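You operate a simulated robot arm through the tools that you are given. There is no shell and no other tool. Be economical: measure what you need, move in short steps, check, and stop when the job is done.

You run a simulated two-armed robot. Do the job below in one go: nothing can be reset, and whatever is moved stays where it is left.

TASK
Pick up the ejector pin with the smallest size on its label from the clear front of the rework bench with one hand, pass it to the other hand and put it on the blue mat on the side bench.
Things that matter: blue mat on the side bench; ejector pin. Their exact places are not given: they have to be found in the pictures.

The check looks at the end state, three seconds after you hand in, the way a careful person would. Anything else that was tipped, shoved, dropped, spilled or broken makes it a failure.

THE ROBOT
Two 7-joint arms with two-finger parallel grippers on one trunk, on a base that drives. Base frame: it is fixed to the floor where the robot stands at the start and does not move with it; the origin is under the middle of the robot, x ahead of it, y to its left, z up. Units: mm, degrees, N and s.
The left shoulder is at the start at [70, 177, 1045], the right one opposite. With the tool pointing down near the work surface each hand reaches from about 300 to 740 mm from the robot's upright axis, wherever it stands, measured 20 degrees to its own side. Places, roughly: blue mat on the side bench [-200, -3100, 800]. Payload 3.43 kg a hand.
The tool frame of a hand sits at the grasp point between the pads (the TCP): z along the fingers, y along the line on which they close. The tips reach 30 mm beyond it. The gripper opens to 94 mm. The fingers are 28 mm wide and 10 mm thick; the gripper's body (50 by 96 mm) begins 55 mm behind the TCP.
Orientation is that of the tool frame in the base frame, as [roll, pitch, yaw] about the fixed x, y, z axes, in that order (R = Rz(yaw) Ry(pitch) Rx(roll)). With the fingers straight down and closing along the base's y, the tool's x points along the base's -x, its y along +y and its z along -z.

THE INTERFACE
- The arms move only by the tool arm_command. It takes "left_series", "right_series" or both (then of equal length, played together; a hand with none holds still); each is a list of rows, each a list of 7 numbers: the shift along the base's x, y, z in units of 25 mm (1.0 is 25 mm), then the turn, a rotation vector about the base's x, y, z in units of 8 degrees (1.0 is 8 degrees), then the opening in per cent of the stroke, from 0 (shut) to 100 (fully open). In form: [[tx, ty, tz, ax, ay, az, gripper], ...]. A call has 1 to 10 rows; each row shifts and turns the commanded pose from where the row before left it. A call with a number of a shift or a turn outside -1 to 1 is refused whole. A row lasts 0.2 s, in which the tool goes at most 50 mm and 8.6 degrees; a call with a longer step from one row to the next is refused whole, and so is a gripper value outside its range. A pose out of reach is approached as far as the arm can. The call stops where the force on the tool passes 40 N (or 10 N more than at its start, if that is more) or the arm is blocked; 0.2 s more then pass. The fingers move at their own pace (about 153 mm/s each) and stop on an object; they squeeze with about 39 N. The grip force told is the motor's: it shows also when the fingers shut on nothing. Time passes only in rows, and 0.2 s behind the last, so rows that do not move let the fingers close. The reply holds the time, the measured pose of the TCP, the force on the tool along the base axes, the opening and the grip force, in the units named above and with some noise, with the torque about the TCP (base axes, N m) and any sound that the robot's microphone picked up.
- Cameras (640 x 400 px; columns grow to the right, rows downward): "scene" is now at [145.8, -22.5, 1364.5]; the picture's right is [-0.13, -0.99, 0.00], its down [-0.63, 0.08, -0.77] and it looks along [0.77, -0.10, -0.63] (base axes); focal length 264 px, centre (320, 200). "left" rides on the left gripper at [76, -14, -103] in its tool frame; the picture's right is [0.18, 0.98, 0.00], its down [-0.75, 0.14, -0.64] and it looks along [-0.63, 0.12, 0.77] (tool axes); focal length 243 px, centre (320, 200). "right" rides on the right gripper at [76, 14, -103] in its tool frame; the picture's right is [-0.18, 0.98, 0.00], its down [-0.75, -0.14, -0.64] and it looks along [-0.63, -0.12, 0.77] (tool axes); focal length 243 px, centre (320, 200).
- capture(camera): a new picture of that camera. The clock stands still meanwhile.
- raise_lower(by): slides the trunk up (or, below 0, down) by that many mm; the arms and the scene camera ride with it, the base frame stays. It gives what a move gives, with no picture.
- base_move(legs): drives the robot by 1 to 6 legs, each [ahead, turn to the left] in mm and degrees, along the robot's own axes; the way and the turn of a leg run together, so that a leg with both is an arc; at most 1500 mm and 180 degrees a leg. The arms and the cameras ride along, it lands a little off, and it stops where it bumps. It gives what a move gives.
- head_to(pan, tilt): turns the head with the scene camera to pan (to the left, within 86 degrees either way) and tilt (down, from -29 to 69), counted from straight ahead of the robot. It gives what a move gives.
- pixel_to_xyz(camera, pixels): for up to 12 pixels [column, row] of the newest picture of that camera ("zoom" is the newest enlarged one), the place [x, y, z] in the base frame of the surface seen there, good to about 2 mm, but the place of the scene camera against the robot may be out by one fixed shift of up to 25 mm in any direction. The clock stands still meanwhile.
- close_up(camera, box): a new picture of the part [left, top, right, bottom] of that camera's present view, enlarged. The clock stands still meanwhile.
- job_done(): hands the job in; it is judged then, once.

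Work in short steps. Measure before you move; look again where a grasp or a placing could have gone wrong, and mend it. You have 80 turns and 70 pictures in all, those below and enlarged ones among them. Open the grippers and draw the arms clear of the work before you hand the job in, unless the task says otherwise; then end with one line.

The tools are called after "Call:" by a JSON object that holds its "op" and its "data". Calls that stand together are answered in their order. arm_command: Moves the arms, as the interface text tells. Its arguments: {"type":"object","properties":{"left_series":{"type":"array"},"right_series":{"type":"array"}},"required":[]} The other tools are called the same way: raise_lower (by) slides the trunk up or down; base_move (legs) drives the base; head_to (pan, tilt) turns the head that bears the scene camera; capture (camera) takes a picture; pixel_to_xyz (camera, pixels) gives the place of the surface under pixels of a picture; close_up (camera, box) takes an enlarged picture of a part of a camera's view; job_done () hands the job in.

At the start:

```text
time: 0.0
left_tool_pos: [489.9, 159.4, 1081.7]
left_ee_rot: [179.9, 0.1, 180.0]
left_contact_force: [0.1, 0.2, 0.9]
left_torque: [-0.02, -0.01, 0.01]
left_opening: 93.7
left_grip_force: 0.1
right_tool_pos: [364.9, -216.4, 1061.0]
right_ee_rot: [179.9, 0.0, -179.9]
right_contact_force: [0.3, -0.2, 0.6]
right_torque: [-0.01, -0.03, 0.01]
right_opening: 93.8
right_grip_force: 0.0
trunk travel left (down, up): [-625.0, 215.0]
robot x, y, heading: [-3.6, 1.4, 0.0]
head pan, tilt: [-7.3, 39.2]
```

scene: 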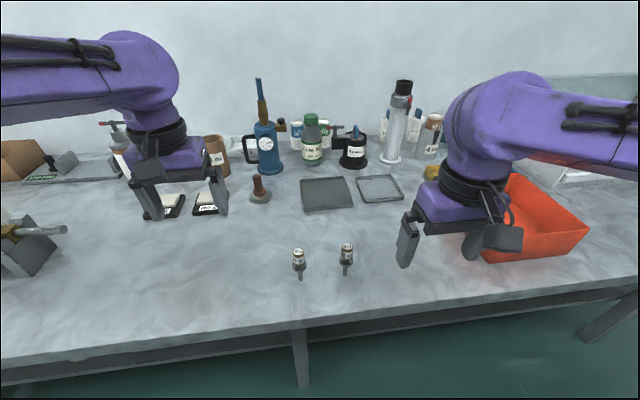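
right: 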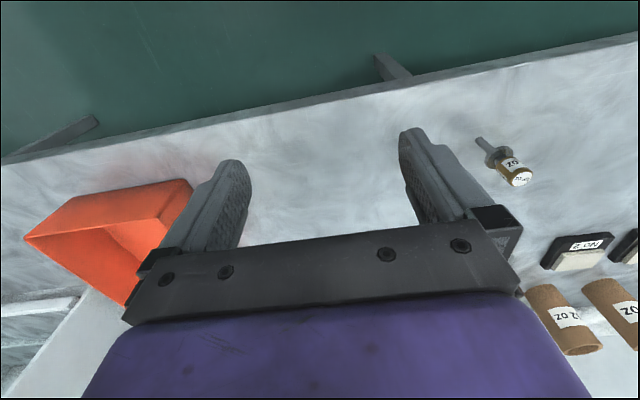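
left: 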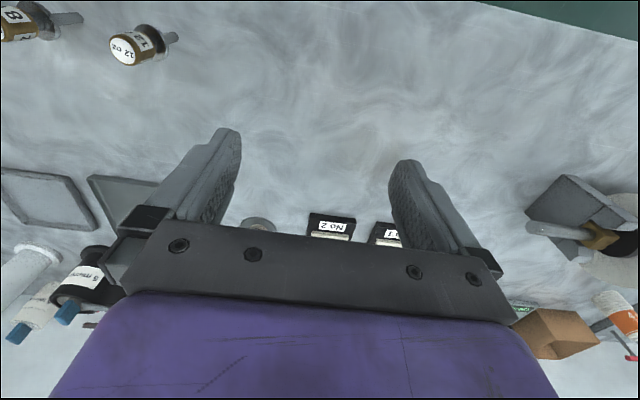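

The scene shows two labelled pins near (299,262) and (347,256). I take a close look at them to read the labels.

Call:
{"op": "close_up", "data": {"camera": "scene", "box": [270, 225, 380, 294]}}

Call:
{"op": "close_up", "data": {"camera": "left", "box": [0, 0, 200, 125]}}

Call:
{"op": "close_up", "data": {"camera": "right", "box": [450, 120, 578, 200]}}

```text
5.80 times, centred on (325, 260) of scene
```

zoom: 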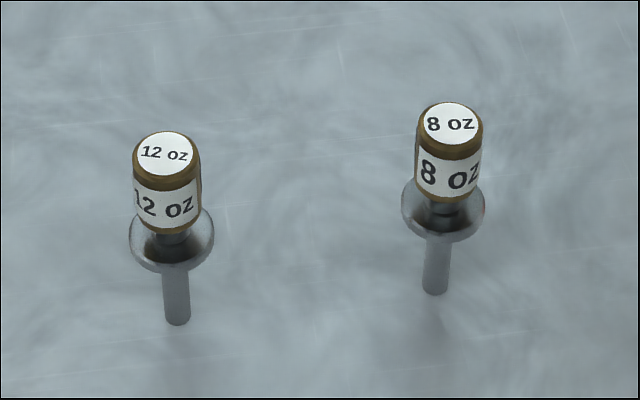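

```text
3.20 times, centred on (100, 62) of left
```

zoom: 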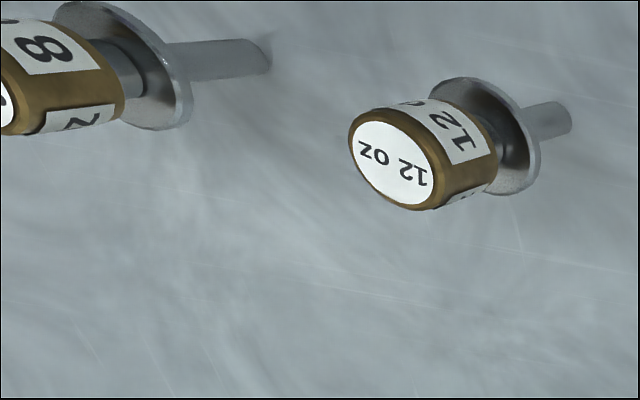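

```text
5.00 times, centred on (514, 160) of right
```

zoom: 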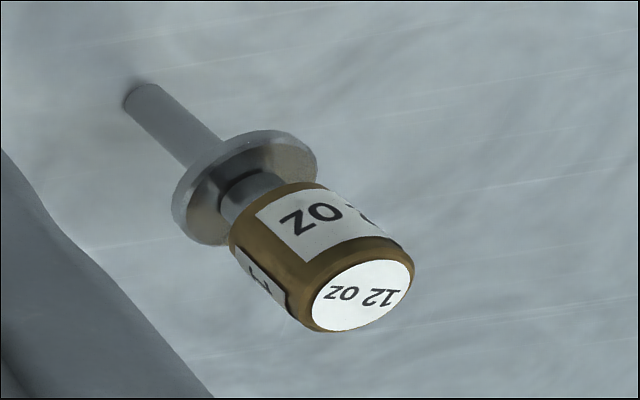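

The 8 oz pin (right one in the scene, at (347,256)) is the smallest. I measure points on it, and on the 12 oz one, in the scene and the left picture.

Call:
{"op": "pixel_to_xyz", "data": {"camera": "scene", "pixels": [[347, 246], [347, 255], [346, 263], [345, 270], [345, 274], [345, 280], [299, 252], [299, 261], [300, 277], [300, 285]]}}

Call:
{"op": "pixel_to_xyz", "data": {"camera": "left", "pixels": [[122, 51], [145, 40], [172, 37], [15, 15], [25, 25], [68, 18], [78, 18], [48, 20], [190, 60]]}}

```text
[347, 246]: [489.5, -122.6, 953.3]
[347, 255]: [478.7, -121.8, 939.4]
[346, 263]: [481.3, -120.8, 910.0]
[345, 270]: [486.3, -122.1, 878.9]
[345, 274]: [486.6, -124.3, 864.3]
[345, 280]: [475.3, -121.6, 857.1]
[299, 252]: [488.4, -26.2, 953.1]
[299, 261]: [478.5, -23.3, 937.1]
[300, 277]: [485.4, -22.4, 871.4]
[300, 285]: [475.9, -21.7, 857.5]
```

```text
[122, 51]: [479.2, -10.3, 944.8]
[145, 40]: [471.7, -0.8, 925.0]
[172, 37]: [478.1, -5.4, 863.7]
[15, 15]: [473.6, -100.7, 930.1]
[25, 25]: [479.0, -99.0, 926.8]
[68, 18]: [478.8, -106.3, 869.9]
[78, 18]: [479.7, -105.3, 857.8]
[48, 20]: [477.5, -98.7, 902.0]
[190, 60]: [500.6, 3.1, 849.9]
```

Comparing the cameras, the scene's offset is about (-9, +15, -8). The 8 oz pin's axis is therefore near (479,-107), with its top near z 946. The right hand will take the brass handle from above, closing along x. The left hand will later take the stem from the left. First I turn both hands in yaw, high above the bench.

Call:
{"op": "arm_command", "data": {"right_series": [[0.4, 0.3, 0, 0, 0, 1, 100], [0.4, 0.3, 0, 0, 0, 1, 100], [0.4, 0.3, 0, 0, 0, 1, 100], [0.4, 0.3, 0, 0, 0, 1, 100], [0.4, 0.3, 0, 0, 0, 1, 100], [0.4, 0.3, 0, 0, 0, 1, 100], [0.4, 0.3, 0, 0, 0, 1, 100], [0.4, 0.3, 0, 0, 0, 1, 100], [0.4, 0.3, 0, 0, 0, 1, 100], [0.4, 0.3, 0, 0, 0, 1, 100]], "left_series": [[-0.3, 0.5, 0, 0, 0, 1, 100], [-0.3, 0.5, 0, 0, 0, 1, 100], [-0.3, 0.5, 0, 0, 0, 1, 100], [-0.3, 0.5, 0, 0, 0, 1, 100], [-0.3, 0.5, 0, 0, 0, 1, 100], [-0.3, 0.5, 0, 0, 0, 1, 100], [-0.3, 0.5, 0, 0, 0, 1, 100], [-0.3, 0.5, 0, 0, 0, 1, 100], [-0.3, 0.5, 0, 0, 0, 1, 100], [-0.3, 0.5, 0, 0, 0, 1, 100]]}}

```text
time: 2.2
left_tool_pos: [415.5, 285.6, 1082.9]
left_ee_rot: [179.9, 0.0, -100.1]
left_contact_force: [-0.9, -0.3, -0.3]
left_torque: [-0.01, -0.02, 0.0]
left_opening: 93.8
left_grip_force: 0.1
right_tool_pos: [466.4, -140.4, 1061.1]
right_ee_rot: [179.9, 0.1, -99.8]
right_contact_force: [0.8, 0.2, 0.4]
right_torque: [-0.03, 0.0, 0.02]
right_opening: 93.9
right_grip_force: 0.0
trunk travel left (down, up): [-625.0, 215.0]
robot x, y, heading: [2.0, -1.8, 0.1]
head pan, tilt: [-7.3, 39.2]
```

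Both hands turned as asked. I finish the yaw on both, and take the right and scene pictures to refine the pin position.

Call:
{"op": "arm_command", "data": {"right_series": [[0.1, 0, 0, 0, 0, 1, 100], [0, 0, 0, 0, 0, 0.24, 100], [0, 0, 0, 0, 0, 0, 100]], "left_series": [[0, 0, 0, 0, 0, 1, 100], [0, 0, 0, 0, 0, 0.27, 100], [0, 0, 0, 0, 0, 0, 100]]}}

Call:
{"op": "capture", "data": {"camera": "right"}}

Call:
{"op": "capture", "data": {"camera": "scene"}}

```text
time: 3.0
left_tool_pos: [415.9, 284.1, 1083.3]
left_ee_rot: [179.9, 0.1, -89.9]
left_contact_force: [0.6, 0.0, 0.8]
left_torque: [0.03, -0.01, 0.01]
left_opening: 94.2
left_grip_force: 0.1
right_tool_pos: [466.6, -141.5, 1061.5]
right_ee_rot: [179.9, 0.2, -89.9]
right_contact_force: [0.5, -0.2, -0.3]
right_torque: [-0.03, 0.0, 0.03]
right_opening: 94.1
right_grip_force: 0.1
trunk travel left (down, up): [-625.0, 215.0]
robot x, y, heading: [-0.5, 2.0, 0.2]
head pan, tilt: [-7.3, 39.2]
```

```text
63 pictures are left
```

right: 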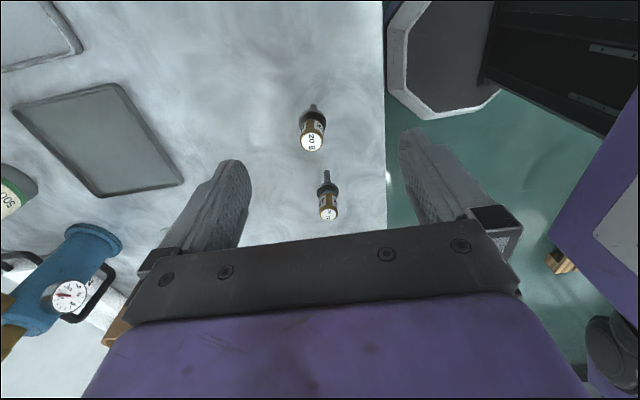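

```text
62 pictures are left
```

scene: 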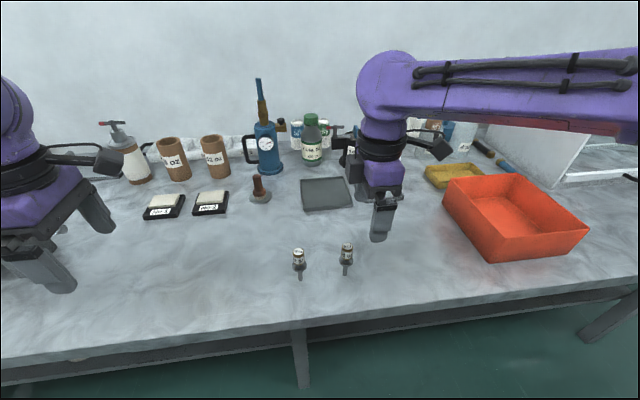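

The right camera sees the 8 oz pin at (312,130). I zoom there and measure its handle, flange and stem foot.

Call:
{"op": "close_up", "data": {"camera": "right", "box": [264, 90, 392, 170]}}

Call:
{"op": "pixel_to_xyz", "data": {"camera": "right", "pixels": [[312, 141], [312, 147], [305, 141], [319, 141], [312, 126], [312, 113], [313, 104], [328, 213], [328, 178], [386, 150]]}}

```text
5.00 times, centred on (328, 130) of right
```

zoom: 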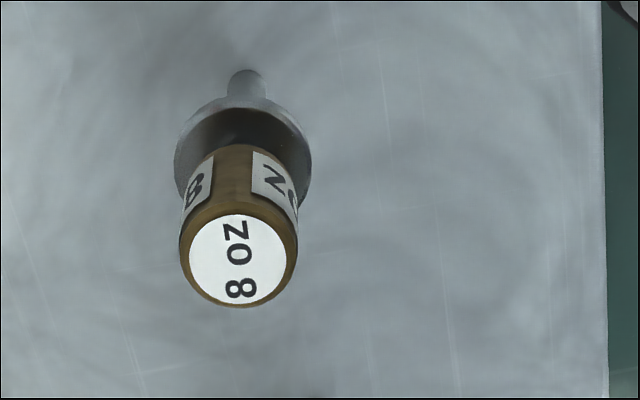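

```text
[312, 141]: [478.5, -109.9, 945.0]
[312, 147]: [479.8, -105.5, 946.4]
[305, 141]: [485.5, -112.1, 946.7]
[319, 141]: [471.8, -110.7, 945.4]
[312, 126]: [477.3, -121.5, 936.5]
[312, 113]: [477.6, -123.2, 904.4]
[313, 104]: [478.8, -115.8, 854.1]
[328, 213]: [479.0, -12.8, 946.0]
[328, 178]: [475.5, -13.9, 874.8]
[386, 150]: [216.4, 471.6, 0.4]
```

The pin's top centre is at (479,-110,946). I shift the right hand over it and go down to TCP z about 990, so the tips stay 15 mm above the top, then check.

Call:
{"op": "arm_command", "data": {"right_series": [[0.5, 0.63, 0, 0, 0, 0, 70], [0, 0.63, 0, 0, 0, 0, 70], [0, 0, -1, 0, 0, 0, 70], [0, 0, -1, 0, 0, 0, 70], [0, 0, -0.84, 0, 0, 0, 70], [0, 0, 0, 0, 0, 0, 70]]}}

Call:
{"op": "capture", "data": {"camera": "right"}}

```text
time: 4.4
left_tool_pos: [416.3, 284.9, 1083.6]
left_ee_rot: [179.9, 0.1, -89.9]
left_contact_force: [0.1, -0.8, -0.3]
left_torque: [0.0, 0.0, 0.01]
left_opening: 94.0
left_grip_force: 0.1
right_tool_pos: [479.0, -110.0, 989.2]
right_ee_rot: [-179.9, 0.1, -89.8]
right_contact_force: [0.4, -0.8, 1.0]
right_torque: [-0.02, -0.02, 0.0]
right_opening: 66.1
right_grip_force: 0.1
trunk travel left (down, up): [-625.0, 215.0]
robot x, y, heading: [1.0, 0.3, 0.2]
head pan, tilt: [-7.3, 39.2]
```

```text
60 pictures are left
```

right: 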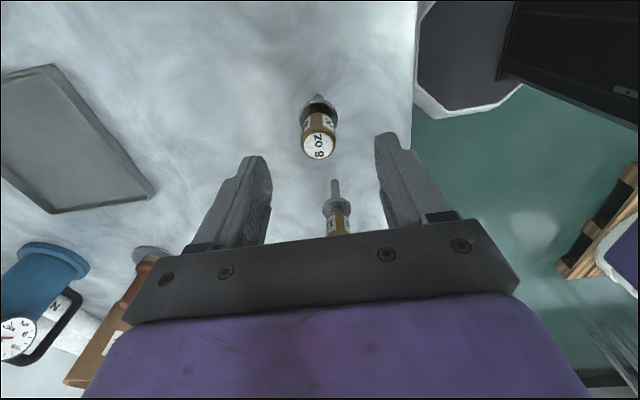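

The pin top at (319,147) lies midway between the fingertips. I go down to z 950 and close.

Call:
{"op": "arm_command", "data": {"right_series": [[0, 0, -0.8, 0, 0, 0, 70], [0, 0, -0.77, 0, 0, 0, 70], [0, 0, 0, 0, 0, 0, 40], [0, 0, 0, 0, 0, 0, 30], [0, 0, 0, 0, 0, 0, 20], [0, 0, 0, 0, 0, 0, 5], [0, 0, 0, 0, 0, 0, 0], [0, 0, 0, 0, 0, 0, 0]]}}

Call:
{"op": "capture", "data": {"camera": "right"}}

```text
time: 6.2
left_tool_pos: [415.5, 285.3, 1083.3]
left_ee_rot: [179.9, 0.1, -89.9]
left_contact_force: [-0.4, -0.7, -0.1]
left_torque: [-0.03, 0.02, 0.03]
left_opening: 94.2
left_grip_force: 0.1
right_tool_pos: [479.8, -112.1, 950.1]
right_ee_rot: [180.0, 0.0, -89.9]
right_contact_force: [0.1, -0.5, 0.7]
right_torque: [-0.03, -0.02, -0.01]
right_opening: 21.3
right_grip_force: 39.2
trunk travel left (down, up): [-625.0, 215.0]
robot x, y, heading: [2.1, 3.0, 0.0]
head pan, tilt: [-7.3, 39.2]
```

```text
59 pictures are left
```

right: 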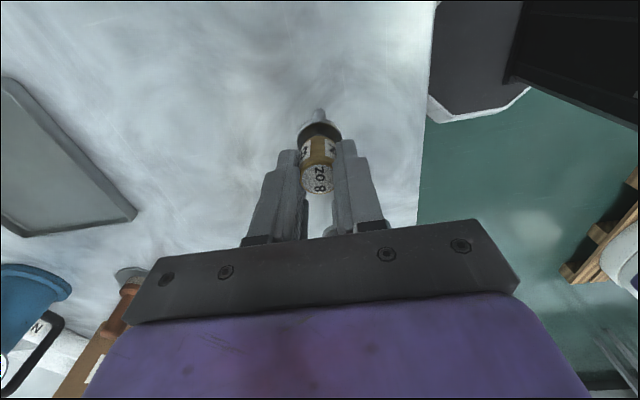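

The handle is held (opening 21 mm, grip 39 N). I lift the pin straight up 150 mm. At the same time I tilt the left hand to point right and down, with its camera up.

Call:
{"op": "arm_command", "data": {"right_series": [[0, 0, 0.5, 0, 0, 0, 0], [0, 0, 0.5, 0, 0, 0, 0], [0, 0, 1, 0, 0, 0, 0], [0, 0, 1, 0, 0, 0, 0], [0, 0, 1, 0, 0, 0, 0], [0, 0, 1, 0, 0, 0, 0], [0, 0, 1, 0, 0, 0, 0], [0, 0, 0, 0, 0, 0, 0], [0, 0, 0, 0, 0, 0, 0]], "left_series": [[0, 0, 0, -1, 0, 0, 50], [0, 0, 0, -1, 0, 0, 50], [0, 0, 0, -1, 0, 0, 50], [0, 0, 0, -1, 0, 0, 50], [0, 0, 0, -1, 0, 0, 50], [0, 0, 0, -1, 0, 0, 50], [0, 0, 0, -1, 0, 0, 50], [0, 0, 0, -0.5, 0, 0, 50], [0, 0, 0, 0, 0, 0, 50]]}}

Call:
{"op": "capture", "data": {"camera": "scene"}}

Call:
{"op": "capture", "data": {"camera": "left"}}

```text
time: 8.2
left_tool_pos: [414.6, 286.3, 1083.4]
left_ee_rot: [179.9, -60.0, -89.9]
left_contact_force: [0.6, 0.6, 0.2]
left_torque: [0.0, -0.02, 0.01]
left_opening: 46.9
left_grip_force: 0.0
right_tool_pos: [478.9, -109.1, 1099.6]
right_ee_rot: [-180.0, 0.1, -90.0]
right_contact_force: [0.1, -0.3, -1.5]
right_torque: [0.01, 0.02, 0.01]
right_opening: 21.3
right_grip_force: 39.1
trunk travel left (down, up): [-625.0, 215.0]
robot x, y, heading: [-1.9, -3.1, -0.1]
head pan, tilt: [-7.3, 39.2]
```

```text
58 pictures are left
```

scene: 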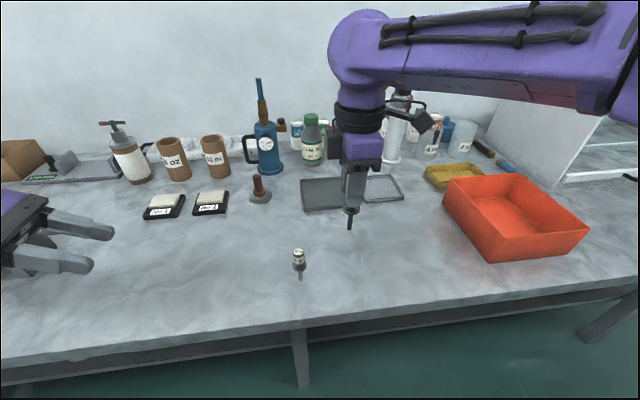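

```text
57 pictures are left
```

left: 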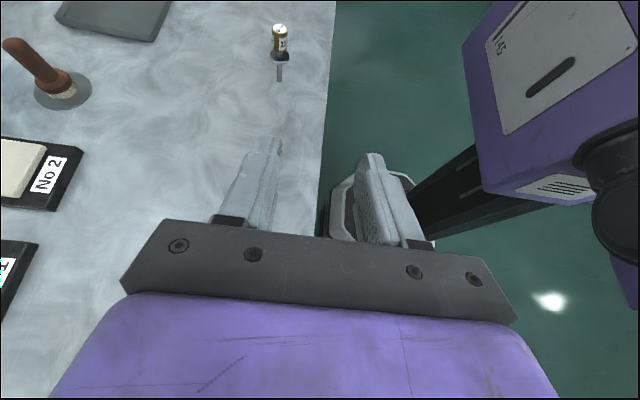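

The pin is up, and held straight at (350,215). I bring the right hand to (440, 0, 1160) and the left hand to 100 mm left of the stem, then look.

Call:
{"op": "arm_command", "data": {"right_series": [[-0.2, 0.55, 0.3, 0, 0, 0, 0], [-0.2, 0.55, 0.3, 0, 0, 0, 0], [-0.2, 0.55, 0.3, 0, 0, 0, 0], [-0.2, 0.55, 0.3, 0, 0, 0, 0], [-0.2, 0.55, 0.3, 0, 0, 0, 0], [-0.2, 0.55, 0.3, 0, 0, 0, 0], [-0.2, 0.55, 0.3, 0, 0, 0, 0], [-0.16, 0.52, 0.3, 0, 0, 0, 0], [0, 0, 0, 0, 0, 0, 0]], "left_series": [[0.125, -0.85, 0.04, 0, 0, 0, 50], [0.125, -0.85, 0.04, 0, 0, 0, 50], [0.125, -0.85, 0.04, 0, 0, 0, 50], [0.125, -0.85, 0.04, 0, 0, 0, 50], [0.125, -0.85, 0.04, 0, 0, 0, 50], [0.125, -0.85, 0.04, 0, 0, 0, 50], [0.125, -0.85, 0.04, 0, 0, 0, 50], [0.125, -0.85, 0.04, 0, 0, 0, 50], [0, 0, 0, 0, 0, 0, 50]]}}

Call:
{"op": "capture", "data": {"camera": "left"}}

Call:
{"op": "capture", "data": {"camera": "scene"}}

```text
time: 10.2
left_tool_pos: [438.7, 116.7, 1090.3]
left_ee_rot: [179.8, -59.9, -89.9]
left_contact_force: [0.5, -0.7, -0.1]
left_torque: [0.01, -0.01, 0.0]
left_opening: 46.9
left_grip_force: 0.0
right_tool_pos: [440.0, 0.2, 1161.3]
right_ee_rot: [179.9, 0.1, -90.0]
right_contact_force: [0.2, 0.2, -1.5]
right_torque: [0.02, 0.01, 0.03]
right_opening: 21.4
right_grip_force: 39.1
trunk travel left (down, up): [-625.0, 215.0]
robot x, y, heading: [0.2, -0.4, 0.0]
head pan, tilt: [-7.3, 39.2]
```

```text
56 pictures are left
```

left: 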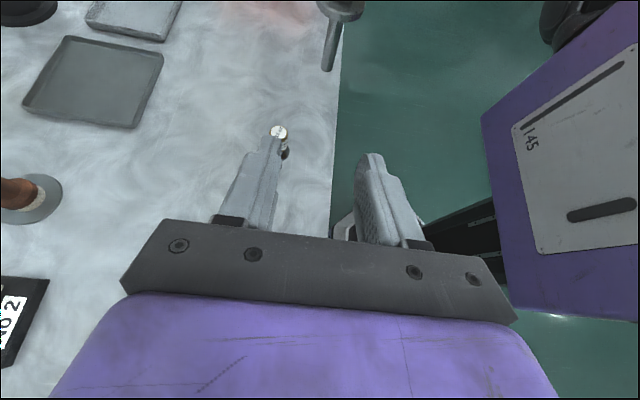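

```text
55 pictures are left
```

scene: 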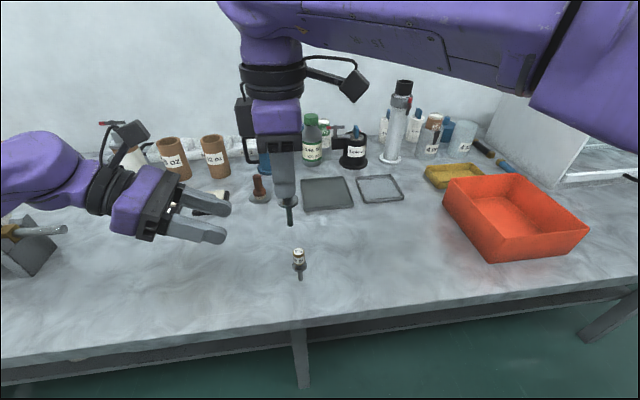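

The left camera sees the stem from (334,22) to (328,68), and the flange at (340,10). I measure them.

Call:
{"op": "pixel_to_xyz", "data": {"camera": "left", "pixels": [[327, 69], [328, 66], [331, 50], [333, 35], [335, 24], [340, 16], [325, 14], [342, 4]]}}

Call:
{"op": "close_up", "data": {"camera": "left", "box": [272, 0, 400, 80]}}

```text
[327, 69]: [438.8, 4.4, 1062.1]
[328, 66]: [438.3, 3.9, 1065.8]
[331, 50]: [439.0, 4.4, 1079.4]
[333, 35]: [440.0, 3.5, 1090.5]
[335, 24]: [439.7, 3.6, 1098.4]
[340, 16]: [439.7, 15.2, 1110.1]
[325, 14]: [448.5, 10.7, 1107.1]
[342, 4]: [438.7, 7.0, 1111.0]
```

```text
5.00 times, centred on (336, 40) of left
```

zoom: 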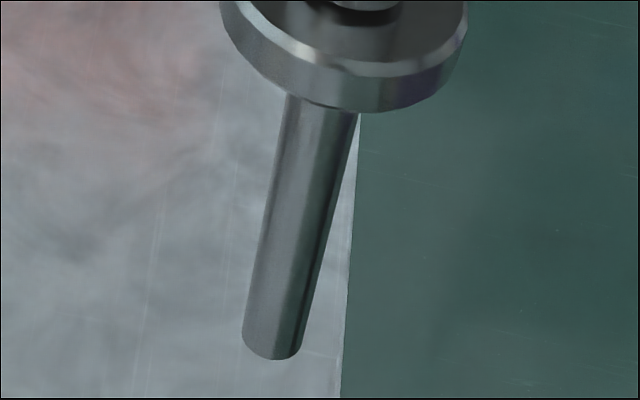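

The stem runs from z 1061 up to the flange underside at 1104, with its axis at (439.5, 0). I flatten the left tilt to 20° and slide the open fingers around the stem, with the grip point about 20 mm above the foot. I look before closing.

Call:
{"op": "arm_command", "data": {"left_series": [[0, 0, -0.12, -1, 0, 0, 50], [0.03, 0, 0, -0.25, 0, 0, 50], [0, -0.8, 0, 0, 0, 0, 50], [0, -0.8, 0, 0, 0, 0, 50], [0, -0.8, 0, 0, 0, 0, 50], [0, -0.8, 0, 0, 0, 0, 50], [0, -0.7, 0, 0, 0, 0, 50], [0, 0, 0, 0, 0, 0, 50]]}}

Call:
{"op": "capture", "data": {"camera": "left"}}

Call:
{"op": "close_up", "data": {"camera": "scene", "box": [210, 140, 370, 240]}}

```text
time: 12.0
left_tool_pos: [441.4, 20.3, 1088.2]
left_ee_rot: [179.9, -69.9, -89.8]
left_contact_force: [0.5, -0.4, -0.4]
left_torque: [0.04, 0.0, 0.0]
left_opening: 47.2
left_grip_force: 0.0
right_tool_pos: [440.3, -0.8, 1161.4]
right_ee_rot: [179.9, 0.1, -89.9]
right_contact_force: [0.8, 0.2, -1.0]
right_torque: [0.04, -0.01, -0.01]
right_opening: 21.5
right_grip_force: 39.3
trunk travel left (down, up): [-625.0, 215.0]
robot x, y, heading: [-3.5, 0.4, -0.1]
head pan, tilt: [-7.3, 39.2]
```

```text
53 pictures are left
```

left: 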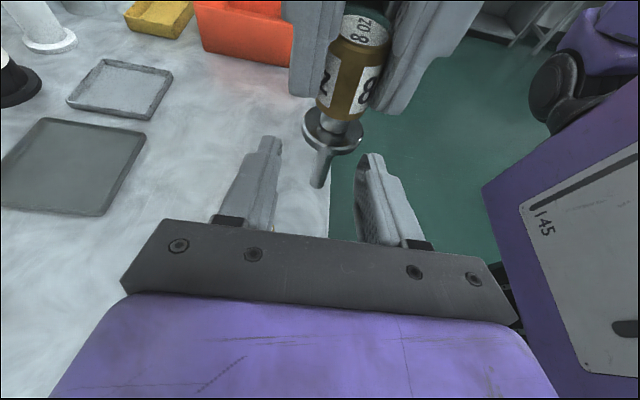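

```text
4.00 times, centred on (290, 190) of scene
```

zoom: 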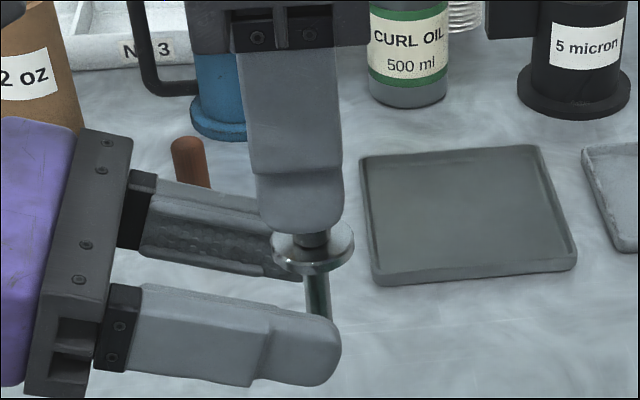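

The stem sits between the left fingertips. I close the left hand on it while the right hand holds still.

Call:
{"op": "arm_command", "data": {"left_series": [[0, 0, 0, 0, 0, 0, 30], [0, 0, 0, 0, 0, 0, 15], [0, 0, 0, 0, 0, 0, 5], [0, 0, 0, 0, 0, 0, 0], [0, 0, 0, 0, 0, 0, 0], [0, 0, 0, 0, 0, 0, 0]]}}

Call:
{"op": "close_up", "data": {"camera": "scene", "box": [210, 140, 370, 240]}}

Call:
{"op": "close_up", "data": {"camera": "left", "box": [200, 60, 440, 210]}}

```text
time: 13.4
left_tool_pos: [440.5, 18.8, 1087.8]
left_ee_rot: [179.9, -70.0, -90.0]
left_contact_force: [-11.3, -0.8, 1.3]
left_torque: [0.04, -0.33, -0.29]
left_opening: 8.9
left_grip_force: 38.6
right_tool_pos: [439.9, -1.3, 1159.6]
right_ee_rot: [180.0, 0.2, -90.1]
right_contact_force: [11.0, 0.3, -1.3]
right_torque: [0.02, -0.52, 0.02]
right_opening: 21.5
right_grip_force: 38.8
trunk travel left (down, up): [-625.0, 215.0]
robot x, y, heading: [-3.0, -0.9, 0.2]
head pan, tilt: [-7.3, 39.2]
```

```text
4.00 times, centred on (290, 190) of scene
```

zoom: 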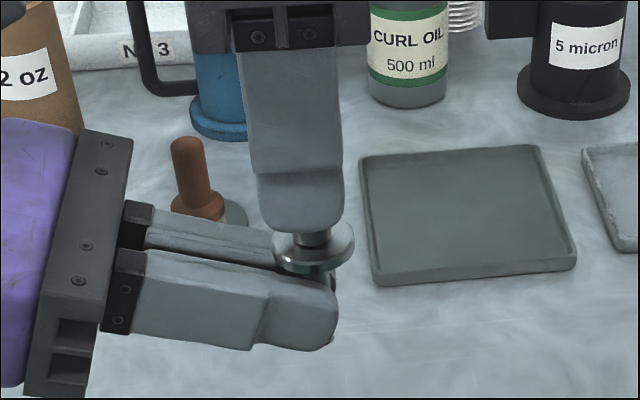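

```text
2.67 times, centred on (320, 135) of left
```

zoom: 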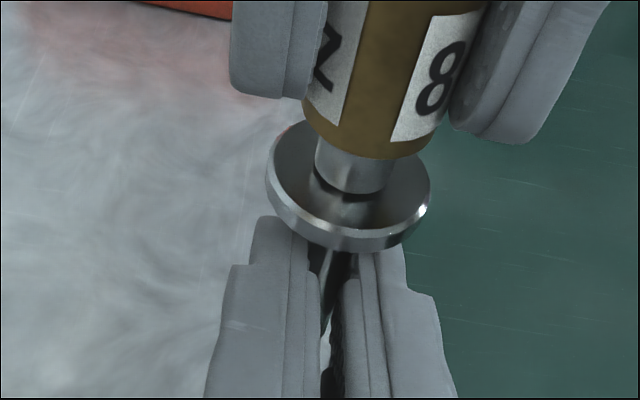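

The left hand holds the stem (8.9 mm, 39 N) with 11 N of cross-load in x. I shift the left hand 1.5 mm to ease that, then open the right hand slowly and lift it clear.

Call:
{"op": "arm_command", "data": {"left_series": [[-0.06, 0, 0, 0, 0, 0, 0], [0, 0, 0, 0, 0, 0, 0]]}}

Call:
{"op": "arm_command", "data": {"right_series": [[0, 0, 0, 0, 0, 0, 30], [0, 0, 0, 0, 0, 0, 45], [0, 0, 0, 0, 0, 0, 60], [0, 0, 0.5, 0, 0, 0, 60], [0, 0, 0.8, 0, 0, 0, 60], [0, 0, 0.8, 0, 0, 0, 60], [0, -0.3, 0.5, 0, 0, 0, 60], [0, -1, 0, 0, 0, 0, 60], [0, -1, 0, 0, 0, 0, 60], [0, -1, 0, 0, 0, 0, 60]]}}

Call:
{"op": "capture", "data": {"camera": "scene"}}

Call:
{"op": "capture", "data": {"camera": "left"}}

```text
time: 14.0
left_tool_pos: [439.3, 19.7, 1087.3]
left_ee_rot: [179.8, -69.9, -89.5]
left_contact_force: [-0.8, -1.1, 1.1]
left_torque: [0.24, -0.12, -0.01]
left_opening: 8.8
left_grip_force: 39.0
right_tool_pos: [439.0, -0.3, 1160.3]
right_ee_rot: [180.0, 0.1, -89.9]
right_contact_force: [1.4, 1.5, -1.1]
right_torque: [-0.16, 0.04, -0.02]
right_opening: 21.7
right_grip_force: 38.9
trunk travel left (down, up): [-625.0, 215.0]
robot x, y, heading: [-0.2, -1.5, -0.1]
head pan, tilt: [-7.3, 39.2]
```

```text
time: 16.2
left_tool_pos: [439.5, 19.2, 1088.9]
left_ee_rot: [179.8, -69.9, -89.8]
left_contact_force: [0.6, 0.0, 0.1]
left_torque: [0.02, 0.01, -0.01]
left_opening: 9.0
left_grip_force: 39.1
right_tool_pos: [438.7, -84.5, 1225.6]
right_ee_rot: [-180.0, 0.2, -90.0]
right_contact_force: [-0.2, -0.1, -0.5]
right_torque: [0.0, 0.03, 0.01]
right_opening: 56.5
right_grip_force: 0.1
trunk travel left (down, up): [-625.0, 215.0]
robot x, y, heading: [1.5, 2.4, 0.2]
head pan, tilt: [-7.3, 39.2]
```

```text
49 pictures are left
```

scene: 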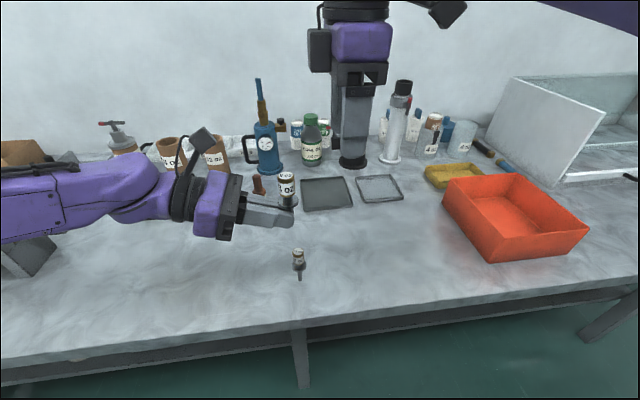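

```text
48 pictures are left
```

left: 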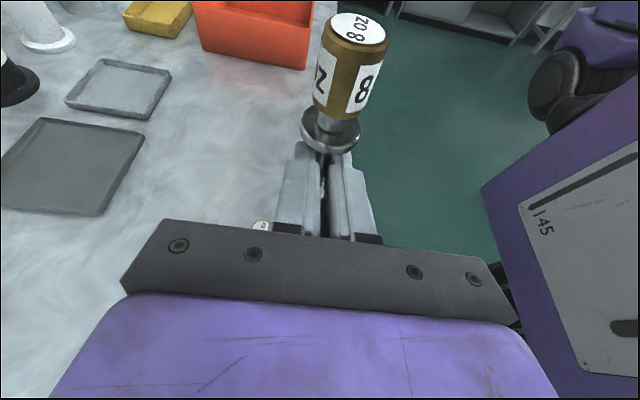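

The left hand alone holds the pin upright at (287,185), and the right hand is clear. I look to the right to find the way and the side bench.

Call:
{"op": "head_to", "data": {"pan": -80, "tilt": 22}}

Call:
{"op": "capture", "data": {"camera": "scene"}}

```text
time: 17.6
left_tool_pos: [439.2, 19.5, 1086.8]
left_ee_rot: [179.8, -69.8, -89.8]
left_contact_force: [-0.3, -0.1, -0.5]
left_torque: [-0.01, 0.0, -0.02]
left_opening: 8.9
left_grip_force: 39.4
right_tool_pos: [440.3, -83.8, 1227.2]
right_ee_rot: [179.9, 0.1, -89.9]
right_contact_force: [-0.5, 0.0, 0.0]
right_torque: [-0.03, 0.0, 0.03]
right_opening: 56.5
right_grip_force: 0.0
trunk travel left (down, up): [-625.0, 215.0]
robot x, y, heading: [-1.3, -1.9, -0.3]
head pan, tilt: [-80.0, 22.0]
```

```text
47 pictures are left
```

scene: 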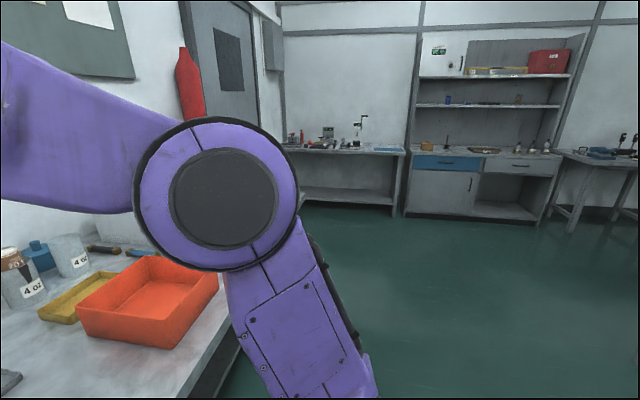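

There's a bench with a blue patch at (388,149), as well as other blue items. I zoom in and measure.

Call:
{"op": "close_up", "data": {"camera": "scene", "box": [280, 110, 440, 210]}}

Call:
{"op": "pixel_to_xyz", "data": {"camera": "scene", "pixels": [[377, 148], [388, 149], [401, 150], [390, 146], [302, 148], [404, 155], [345, 153], [430, 165], [600, 152], [350, 250], [480, 220]]}}

```text
4.00 times, centred on (360, 160) of scene
```

zoom: 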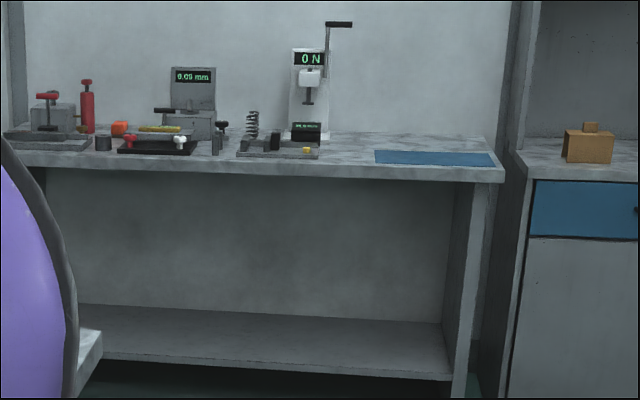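

```text
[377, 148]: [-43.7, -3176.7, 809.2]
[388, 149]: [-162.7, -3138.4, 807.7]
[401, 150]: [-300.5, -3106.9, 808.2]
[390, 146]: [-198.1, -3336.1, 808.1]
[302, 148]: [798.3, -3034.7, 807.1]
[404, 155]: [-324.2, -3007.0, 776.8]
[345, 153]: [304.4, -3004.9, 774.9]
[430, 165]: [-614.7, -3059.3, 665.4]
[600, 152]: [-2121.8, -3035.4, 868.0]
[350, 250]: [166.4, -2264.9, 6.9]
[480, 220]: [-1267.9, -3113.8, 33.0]
```

The mat is centred near (-170, -3150, 800), and the front edge of its bench is at y ≈ -3000. I back up 190 mm, turn right 90° and drive 2250 mm, stopping short to look. First I swing the head forward so I can see afterwards.

Call:
{"op": "base_move", "data": {"legs": [[-190, 0], [0, -90], [1200, 0], [1050, 0]]}}

Call:
{"op": "head_to", "data": {"pan": 0, "tilt": 35}}

Call:
{"op": "capture", "data": {"camera": "scene"}}

Call:
{"op": "capture", "data": {"camera": "left"}}

```text
time: 33.9
left_tool_pos: [-212.6, -2735.3, 1086.9]
left_ee_rot: [179.8, -69.9, 178.4]
left_contact_force: [1.0, 0.2, -0.3]
left_torque: [0.03, -0.01, 0.02]
left_opening: 8.4
left_grip_force: 38.8
right_tool_pos: [-315.1, -2732.4, 1225.6]
right_ee_rot: [-180.0, 0.1, 178.4]
right_contact_force: [-0.2, -0.2, 0.4]
right_torque: [0.0, 0.06, -0.02]
right_opening: 56.4
right_grip_force: 0.0
trunk travel left (down, up): [-625.0, 215.0]
robot x, y, heading: [-216.7, -2295.9, -91.8]
head pan, tilt: [-80.0, 22.0]
```

```text
time: 35.5
left_tool_pos: [-210.6, -2736.2, 1087.6]
left_ee_rot: [179.8, -70.0, 178.6]
left_contact_force: [0.2, 0.0, 0.4]
left_torque: [0.0, 0.0, -0.02]
left_opening: 8.4
left_grip_force: 39.3
right_tool_pos: [-314.5, -2732.7, 1225.3]
right_ee_rot: [-180.0, 0.1, 178.4]
right_contact_force: [0.4, 0.4, -0.5]
right_torque: [-0.02, 0.0, -0.01]
right_opening: 56.3
right_grip_force: 0.1
trunk travel left (down, up): [-625.0, 215.0]
robot x, y, heading: [-218.3, -2296.1, -91.7]
head pan, tilt: [0.0, 35.0]
```

```text
45 pictures are left
```

scene: 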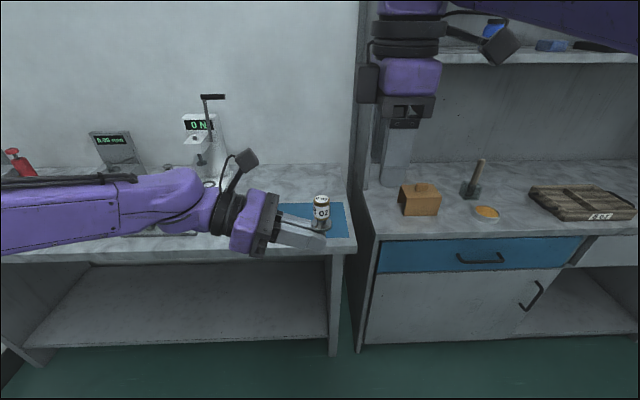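

```text
44 pictures are left
```

left: 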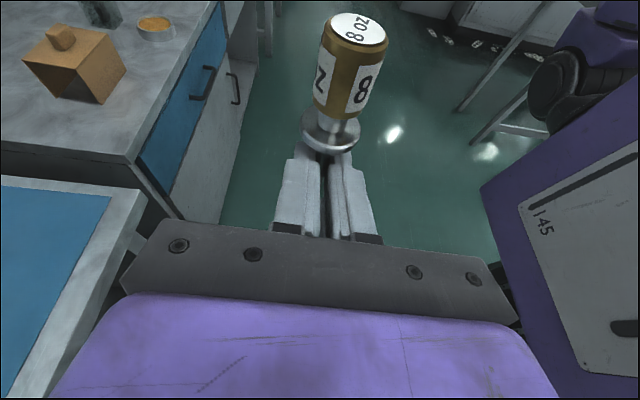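

The pin is still held upright. I measure the mat and bench edges with the left camera, which is the accurate one, and with the scene camera.

Call:
{"op": "pixel_to_xyz", "data": {"camera": "left", "pixels": [[108, 197], [55, 290], [12, 385], [5, 190], [60, 230], [30, 260], [146, 195], [70, 330], [100, 240]]}}

Call:
{"op": "pixel_to_xyz", "data": {"camera": "scene", "pixels": [[346, 236], [343, 205], [284, 205], [300, 212], [335, 225], [352, 243], [205, 165], [145, 232], [180, 232]]}}

Call:
{"op": "close_up", "data": {"camera": "scene", "box": [80, 80, 400, 280]}}

```text
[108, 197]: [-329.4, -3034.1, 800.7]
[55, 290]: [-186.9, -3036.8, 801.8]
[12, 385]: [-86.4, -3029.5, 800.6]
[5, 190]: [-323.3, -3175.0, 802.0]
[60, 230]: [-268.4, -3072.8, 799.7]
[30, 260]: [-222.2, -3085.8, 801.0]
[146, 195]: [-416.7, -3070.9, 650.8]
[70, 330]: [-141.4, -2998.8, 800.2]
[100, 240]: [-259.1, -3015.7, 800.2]
```

```text
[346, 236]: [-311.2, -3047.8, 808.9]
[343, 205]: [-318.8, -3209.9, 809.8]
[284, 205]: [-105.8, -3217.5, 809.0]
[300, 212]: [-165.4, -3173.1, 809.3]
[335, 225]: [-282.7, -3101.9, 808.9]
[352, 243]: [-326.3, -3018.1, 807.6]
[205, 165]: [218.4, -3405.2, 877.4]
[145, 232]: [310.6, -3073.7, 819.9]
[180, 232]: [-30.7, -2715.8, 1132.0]
```

```text
2.00 times, centred on (240, 180) of scene
```

zoom: 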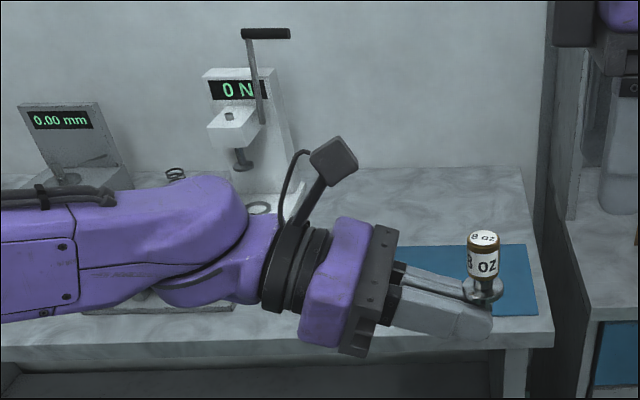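

The mat spans about x -328 to -80 and y -3035 to -3215 at z 801. I'll place near (-220,-3110). I yaw the left hand 45° so its wrist trails back over the bench's front edge, away from the bench gear. At the same time I draw the right hand back toward the robot.

Call:
{"op": "arm_command", "data": {"left_series": [[0, 0, 0, 0, 0, 0.9, 0], [0, 0, 0, 0, 0, 0.9, 0], [0, 0, 0, 0, 0, 0.9, 0], [0, 0, 0, 0, 0, 0.9, 0], [0, 0, 0, 0, 0, 0.9, 0], [0, 0, 0, 0, 0, 0.9, 0], [0, 0, 0, 0, 0, 0.4, 0], [0, 0, 0, 0, 0, 0, 0]], "right_series": [[-0.5, 0.7, 0, 0, 0, 0, 60], [-0.5, 0.7, 0, 0, 0, 0, 60], [-0.5, 0.7, 0, 0, 0, 0, 60], [-0.5, 0.7, 0, 0, 0, 0, 60], [-0.5, 0.7, 0, 0, 0, 0, 60], [-0.5, 0.7, 0, 0, 0, 0, 60], [-0.5, 0.7, 0, 0, 0, 0, 60], [0, 0, 0, 0, 0, 0, 60]]}}

Call:
{"op": "capture", "data": {"camera": "scene"}}

```text
time: 37.3
left_tool_pos: [-210.9, -2734.9, 1087.9]
left_ee_rot: [179.7, -69.8, -134.9]
left_contact_force: [0.5, 0.0, 0.6]
left_torque: [0.0, -0.03, -0.04]
left_opening: 8.6
left_grip_force: 39.6
right_tool_pos: [-401.6, -2611.2, 1227.0]
right_ee_rot: [180.0, 0.1, 178.3]
right_contact_force: [-0.1, -0.8, 0.3]
right_torque: [0.03, 0.0, 0.0]
right_opening: 56.5
right_grip_force: 0.0
trunk travel left (down, up): [-625.0, 215.0]
robot x, y, heading: [-220.2, -2290.9, -91.8]
head pan, tilt: [0.0, 35.0]
```

```text
42 pictures are left
```

scene: 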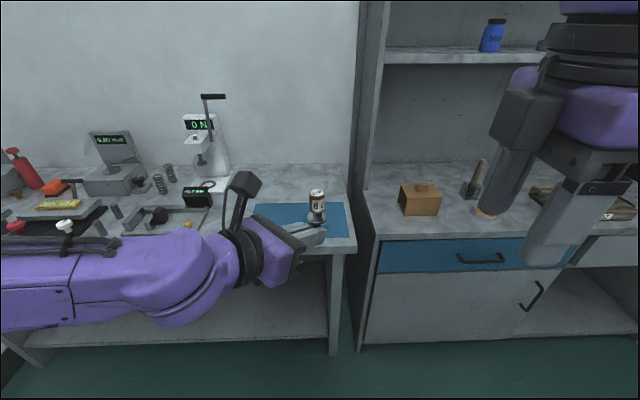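

The wrist now trails toward the front, and the bench gear stays left of the arm. I drive 300 mm ahead and lower the trunk by 60 mm.

Call:
{"op": "base_move", "data": {"legs": [[300, 1.8]]}}

Call:
{"op": "raise_lower", "data": {"by": -60}}

Call:
{"op": "capture", "data": {"camera": "scene"}}

Call:
{"op": "capture", "data": {"camera": "left"}}

```text
time: 39.3
left_tool_pos: [-201.3, -3035.4, 1087.0]
left_ee_rot: [179.8, -70.0, -133.2]
left_contact_force: [0.5, -0.3, -0.8]
left_torque: [-0.01, -0.01, 0.01]
left_opening: 8.5
left_grip_force: 39.3
right_tool_pos: [-395.4, -2917.7, 1225.4]
right_ee_rot: [-180.0, 0.1, -179.6]
right_contact_force: [-0.1, 0.7, -0.7]
right_torque: [0.06, -0.01, 0.0]
right_opening: 56.5
right_grip_force: 0.1
trunk travel left (down, up): [-625.0, 215.0]
robot x, y, heading: [-221.3, -2595.3, -90.0]
head pan, tilt: [0.0, 35.0]
```

```text
time: 40.3
left_tool_pos: [-200.3, -3033.9, 1028.4]
left_ee_rot: [179.8, -69.9, -133.2]
left_contact_force: [-0.1, -0.5, -0.5]
left_torque: [0.01, 0.0, -0.01]
left_opening: 9.0
left_grip_force: 39.0
right_tool_pos: [-396.1, -2917.9, 1166.4]
right_ee_rot: [179.9, 0.0, -179.7]
right_contact_force: [-0.5, 0.4, -0.7]
right_torque: [0.01, -0.02, 0.0]
right_opening: 56.7
right_grip_force: 0.0
trunk travel left (down, up): [-565.0, 275.0]
robot x, y, heading: [-225.1, -2596.3, -90.0]
head pan, tilt: [0.0, 35.0]
```

```text
41 pictures are left
```

scene: 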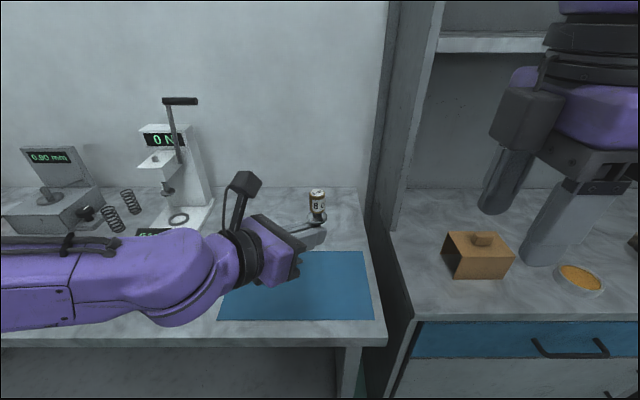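

```text
40 pictures are left
```

left: 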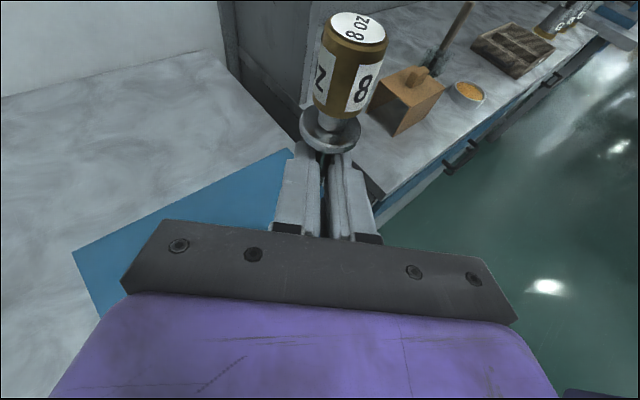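

The pin is near (-213,-3048), with its foot about 27 mm below the TCP. I move 67 mm further over the mat and lower to TCP z about 870, then check the arm's clearance.

Call:
{"op": "arm_command", "data": {"left_series": [[0, -0.6, 0, 0, 0, 0, 0], [0, -0.7, -0.5, 0, 0, 0, 0], [0, -0.7, -0.8, 0, 0, 0, 0], [0, -0.7, -0.8, 0, 0, 0, 0], [0, 0, -0.9, 0, 0, 0, 0], [0, 0, -0.9, 0, 0, 0, 0], [0, 0, -0.9, 0, 0, 0, 0], [0, 0, -0.9, 0, 0, 0, 0], [0, 0, -0.6, 0, 0, 0, 0], [0, 0, 0, 0, 0, 0, 0]]}}

Call:
{"op": "capture", "data": {"camera": "scene"}}

Call:
{"op": "capture", "data": {"camera": "left"}}

```text
time: 42.5
left_tool_pos: [-199.7, -3103.8, 870.1]
left_ee_rot: [179.8, -69.9, -133.2]
left_contact_force: [0.2, 0.7, -0.3]
left_torque: [0.0, -0.01, -0.02]
left_opening: 8.4
left_grip_force: 38.8
right_tool_pos: [-395.6, -2918.0, 1166.7]
right_ee_rot: [-180.0, 0.1, -179.7]
right_contact_force: [1.0, 0.2, 0.1]
right_torque: [-0.01, 0.0, 0.03]
right_opening: 56.3
right_grip_force: 0.0
trunk travel left (down, up): [-565.0, 275.0]
robot x, y, heading: [-221.7, -2596.2, -89.7]
head pan, tilt: [0.0, 35.0]
```

```text
39 pictures are left
```

scene: 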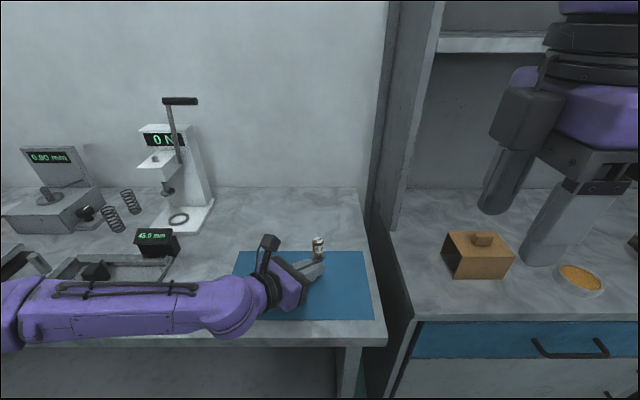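

```text
38 pictures are left
```

left: 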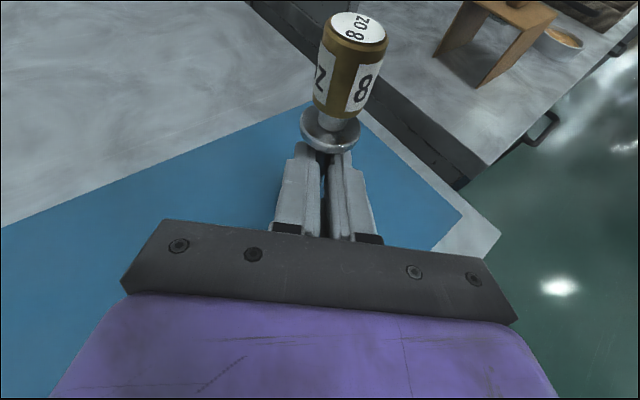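

I check how high the forearm is above the bench and how near it is to the tray at (110,265).

Call:
{"op": "pixel_to_xyz", "data": {"camera": "scene", "pixels": [[60, 292], [100, 310], [150, 310], [200, 305], [230, 310], [60, 278], [130, 272], [95, 270], [155, 240], [35, 262], [10, 340]]}}

Call:
{"op": "close_up", "data": {"camera": "scene", "box": [0, 220, 240, 370]}}

Call:
{"op": "close_up", "data": {"camera": "scene", "box": [250, 215, 378, 295]}}

```text
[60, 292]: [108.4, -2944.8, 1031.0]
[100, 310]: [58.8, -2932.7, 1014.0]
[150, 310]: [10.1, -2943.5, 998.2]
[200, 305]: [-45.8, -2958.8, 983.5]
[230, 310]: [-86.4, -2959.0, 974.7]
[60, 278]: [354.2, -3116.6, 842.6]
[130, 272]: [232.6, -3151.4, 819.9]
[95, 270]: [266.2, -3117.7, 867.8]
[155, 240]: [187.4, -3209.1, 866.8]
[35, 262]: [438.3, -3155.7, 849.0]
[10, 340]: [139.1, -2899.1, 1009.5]
```

```text
2.67 times, centred on (120, 295) of scene
```

zoom: 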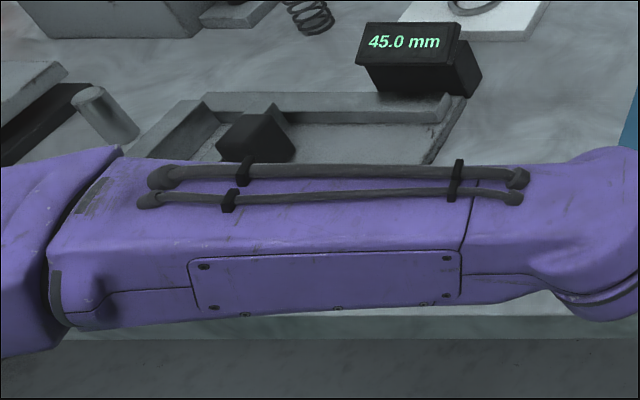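

```text
5.00 times, centred on (314, 255) of scene
```

zoom: 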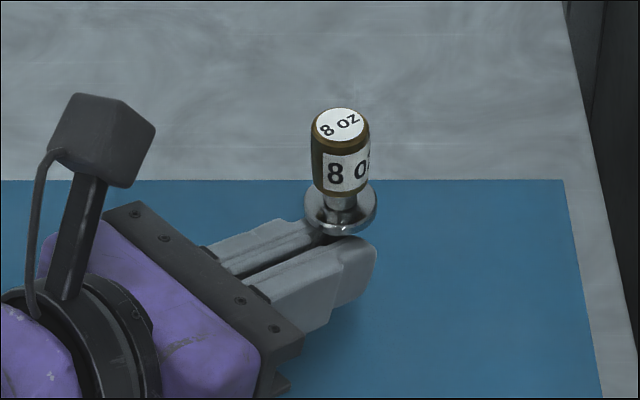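

The forearm is about 100 mm above the bench and in front of the tray. I lower to about 5 mm above contact.

Call:
{"op": "arm_command", "data": {"left_series": [[0, 0, -0.5, 0, 0, 0, 0], [0, 0, -0.5, 0, 0, 0, 0], [0, 0, -0.4, 0, 0, 0, 0], [0, 0, -0.1, 0, 0, 0, 0], [0, 0, 0, 0, 0, 0, 0]]}}

Call:
{"op": "close_up", "data": {"camera": "scene", "box": [250, 225, 378, 305]}}

```text
time: 43.7
left_tool_pos: [-200.1, -3103.3, 833.3]
left_ee_rot: [179.8, -69.9, -133.2]
left_contact_force: [-0.5, 1.1, -0.2]
left_torque: [0.01, 0.04, 0.01]
left_opening: 8.6
left_grip_force: 39.6
right_tool_pos: [-396.5, -2917.5, 1166.6]
right_ee_rot: [180.0, 0.1, -179.8]
right_contact_force: [-0.6, -0.4, 0.2]
right_torque: [-0.05, 0.0, -0.01]
right_opening: 56.3
right_grip_force: 0.0
trunk travel left (down, up): [-565.0, 275.0]
robot x, y, heading: [-222.1, -2600.6, -89.8]
head pan, tilt: [0.0, 35.0]
```

```text
5.00 times, centred on (314, 265) of scene
```

zoom: 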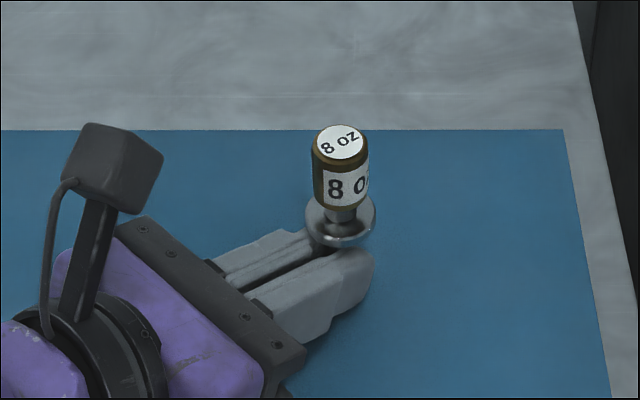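

Now I lower in 1 mm steps and watch for a contact force.

Call:
{"op": "arm_command", "data": {"left_series": [[0, 0, -0.06, 0, 0, 0, 0], [0, 0, -0.04, 0, 0, 0, 0], [0, 0, -0.04, 0, 0, 0, 0], [0, 0, -0.03, 0, 0, 0, 0], [0, 0, 0, 0, 0, 0, 0]]}}

```text
time: 44.9
left_tool_pos: [-200.9, -3101.9, 828.3]
left_ee_rot: [179.8, -69.9, -133.2]
left_contact_force: [-0.9, 0.1, 0.3]
left_torque: [-0.02, 0.01, -0.02]
left_opening: 8.6
left_grip_force: 39.2
right_tool_pos: [-394.6, -2916.5, 1166.4]
right_ee_rot: [-180.0, 0.2, -179.7]
right_contact_force: [0.2, 0.3, 0.7]
right_torque: [-0.01, 0.01, -0.06]
right_opening: 56.2
right_grip_force: 0.0
trunk travel left (down, up): [-565.0, 275.0]
robot x, y, heading: [-222.5, -2598.3, -89.8]
head pan, tilt: [0.0, 35.0]
```

There is no contact yet at z 828.3. I go on in fine steps.

Call:
{"op": "arm_command", "data": {"left_series": [[0, 0, -0.03, 0, 0, 0, 0], [0, 0, -0.03, 0, 0, 0, 0], [0, 0, 0, 0, 0, 0, 0]]}}

```text
time: 45.7
left_tool_pos: [-201.2, -3102.8, 828.6]
left_ee_rot: [-180.0, -70.0, -133.5]
left_contact_force: [-1.1, -1.4, 9.6]
left_torque: [-0.21, 0.2, 0.01]
left_opening: 8.6
left_grip_force: 38.7
right_tool_pos: [-396.0, -2915.9, 1167.1]
right_ee_rot: [180.0, 0.1, -179.7]
right_contact_force: [-0.1, 0.1, -0.2]
right_torque: [0.0, -0.02, 0.05]
right_opening: 56.3
right_grip_force: 0.1
trunk travel left (down, up): [-565.0, 275.0]
robot x, y, heading: [-219.7, -2597.8, -89.9]
head pan, tilt: [0.0, 35.0]
```

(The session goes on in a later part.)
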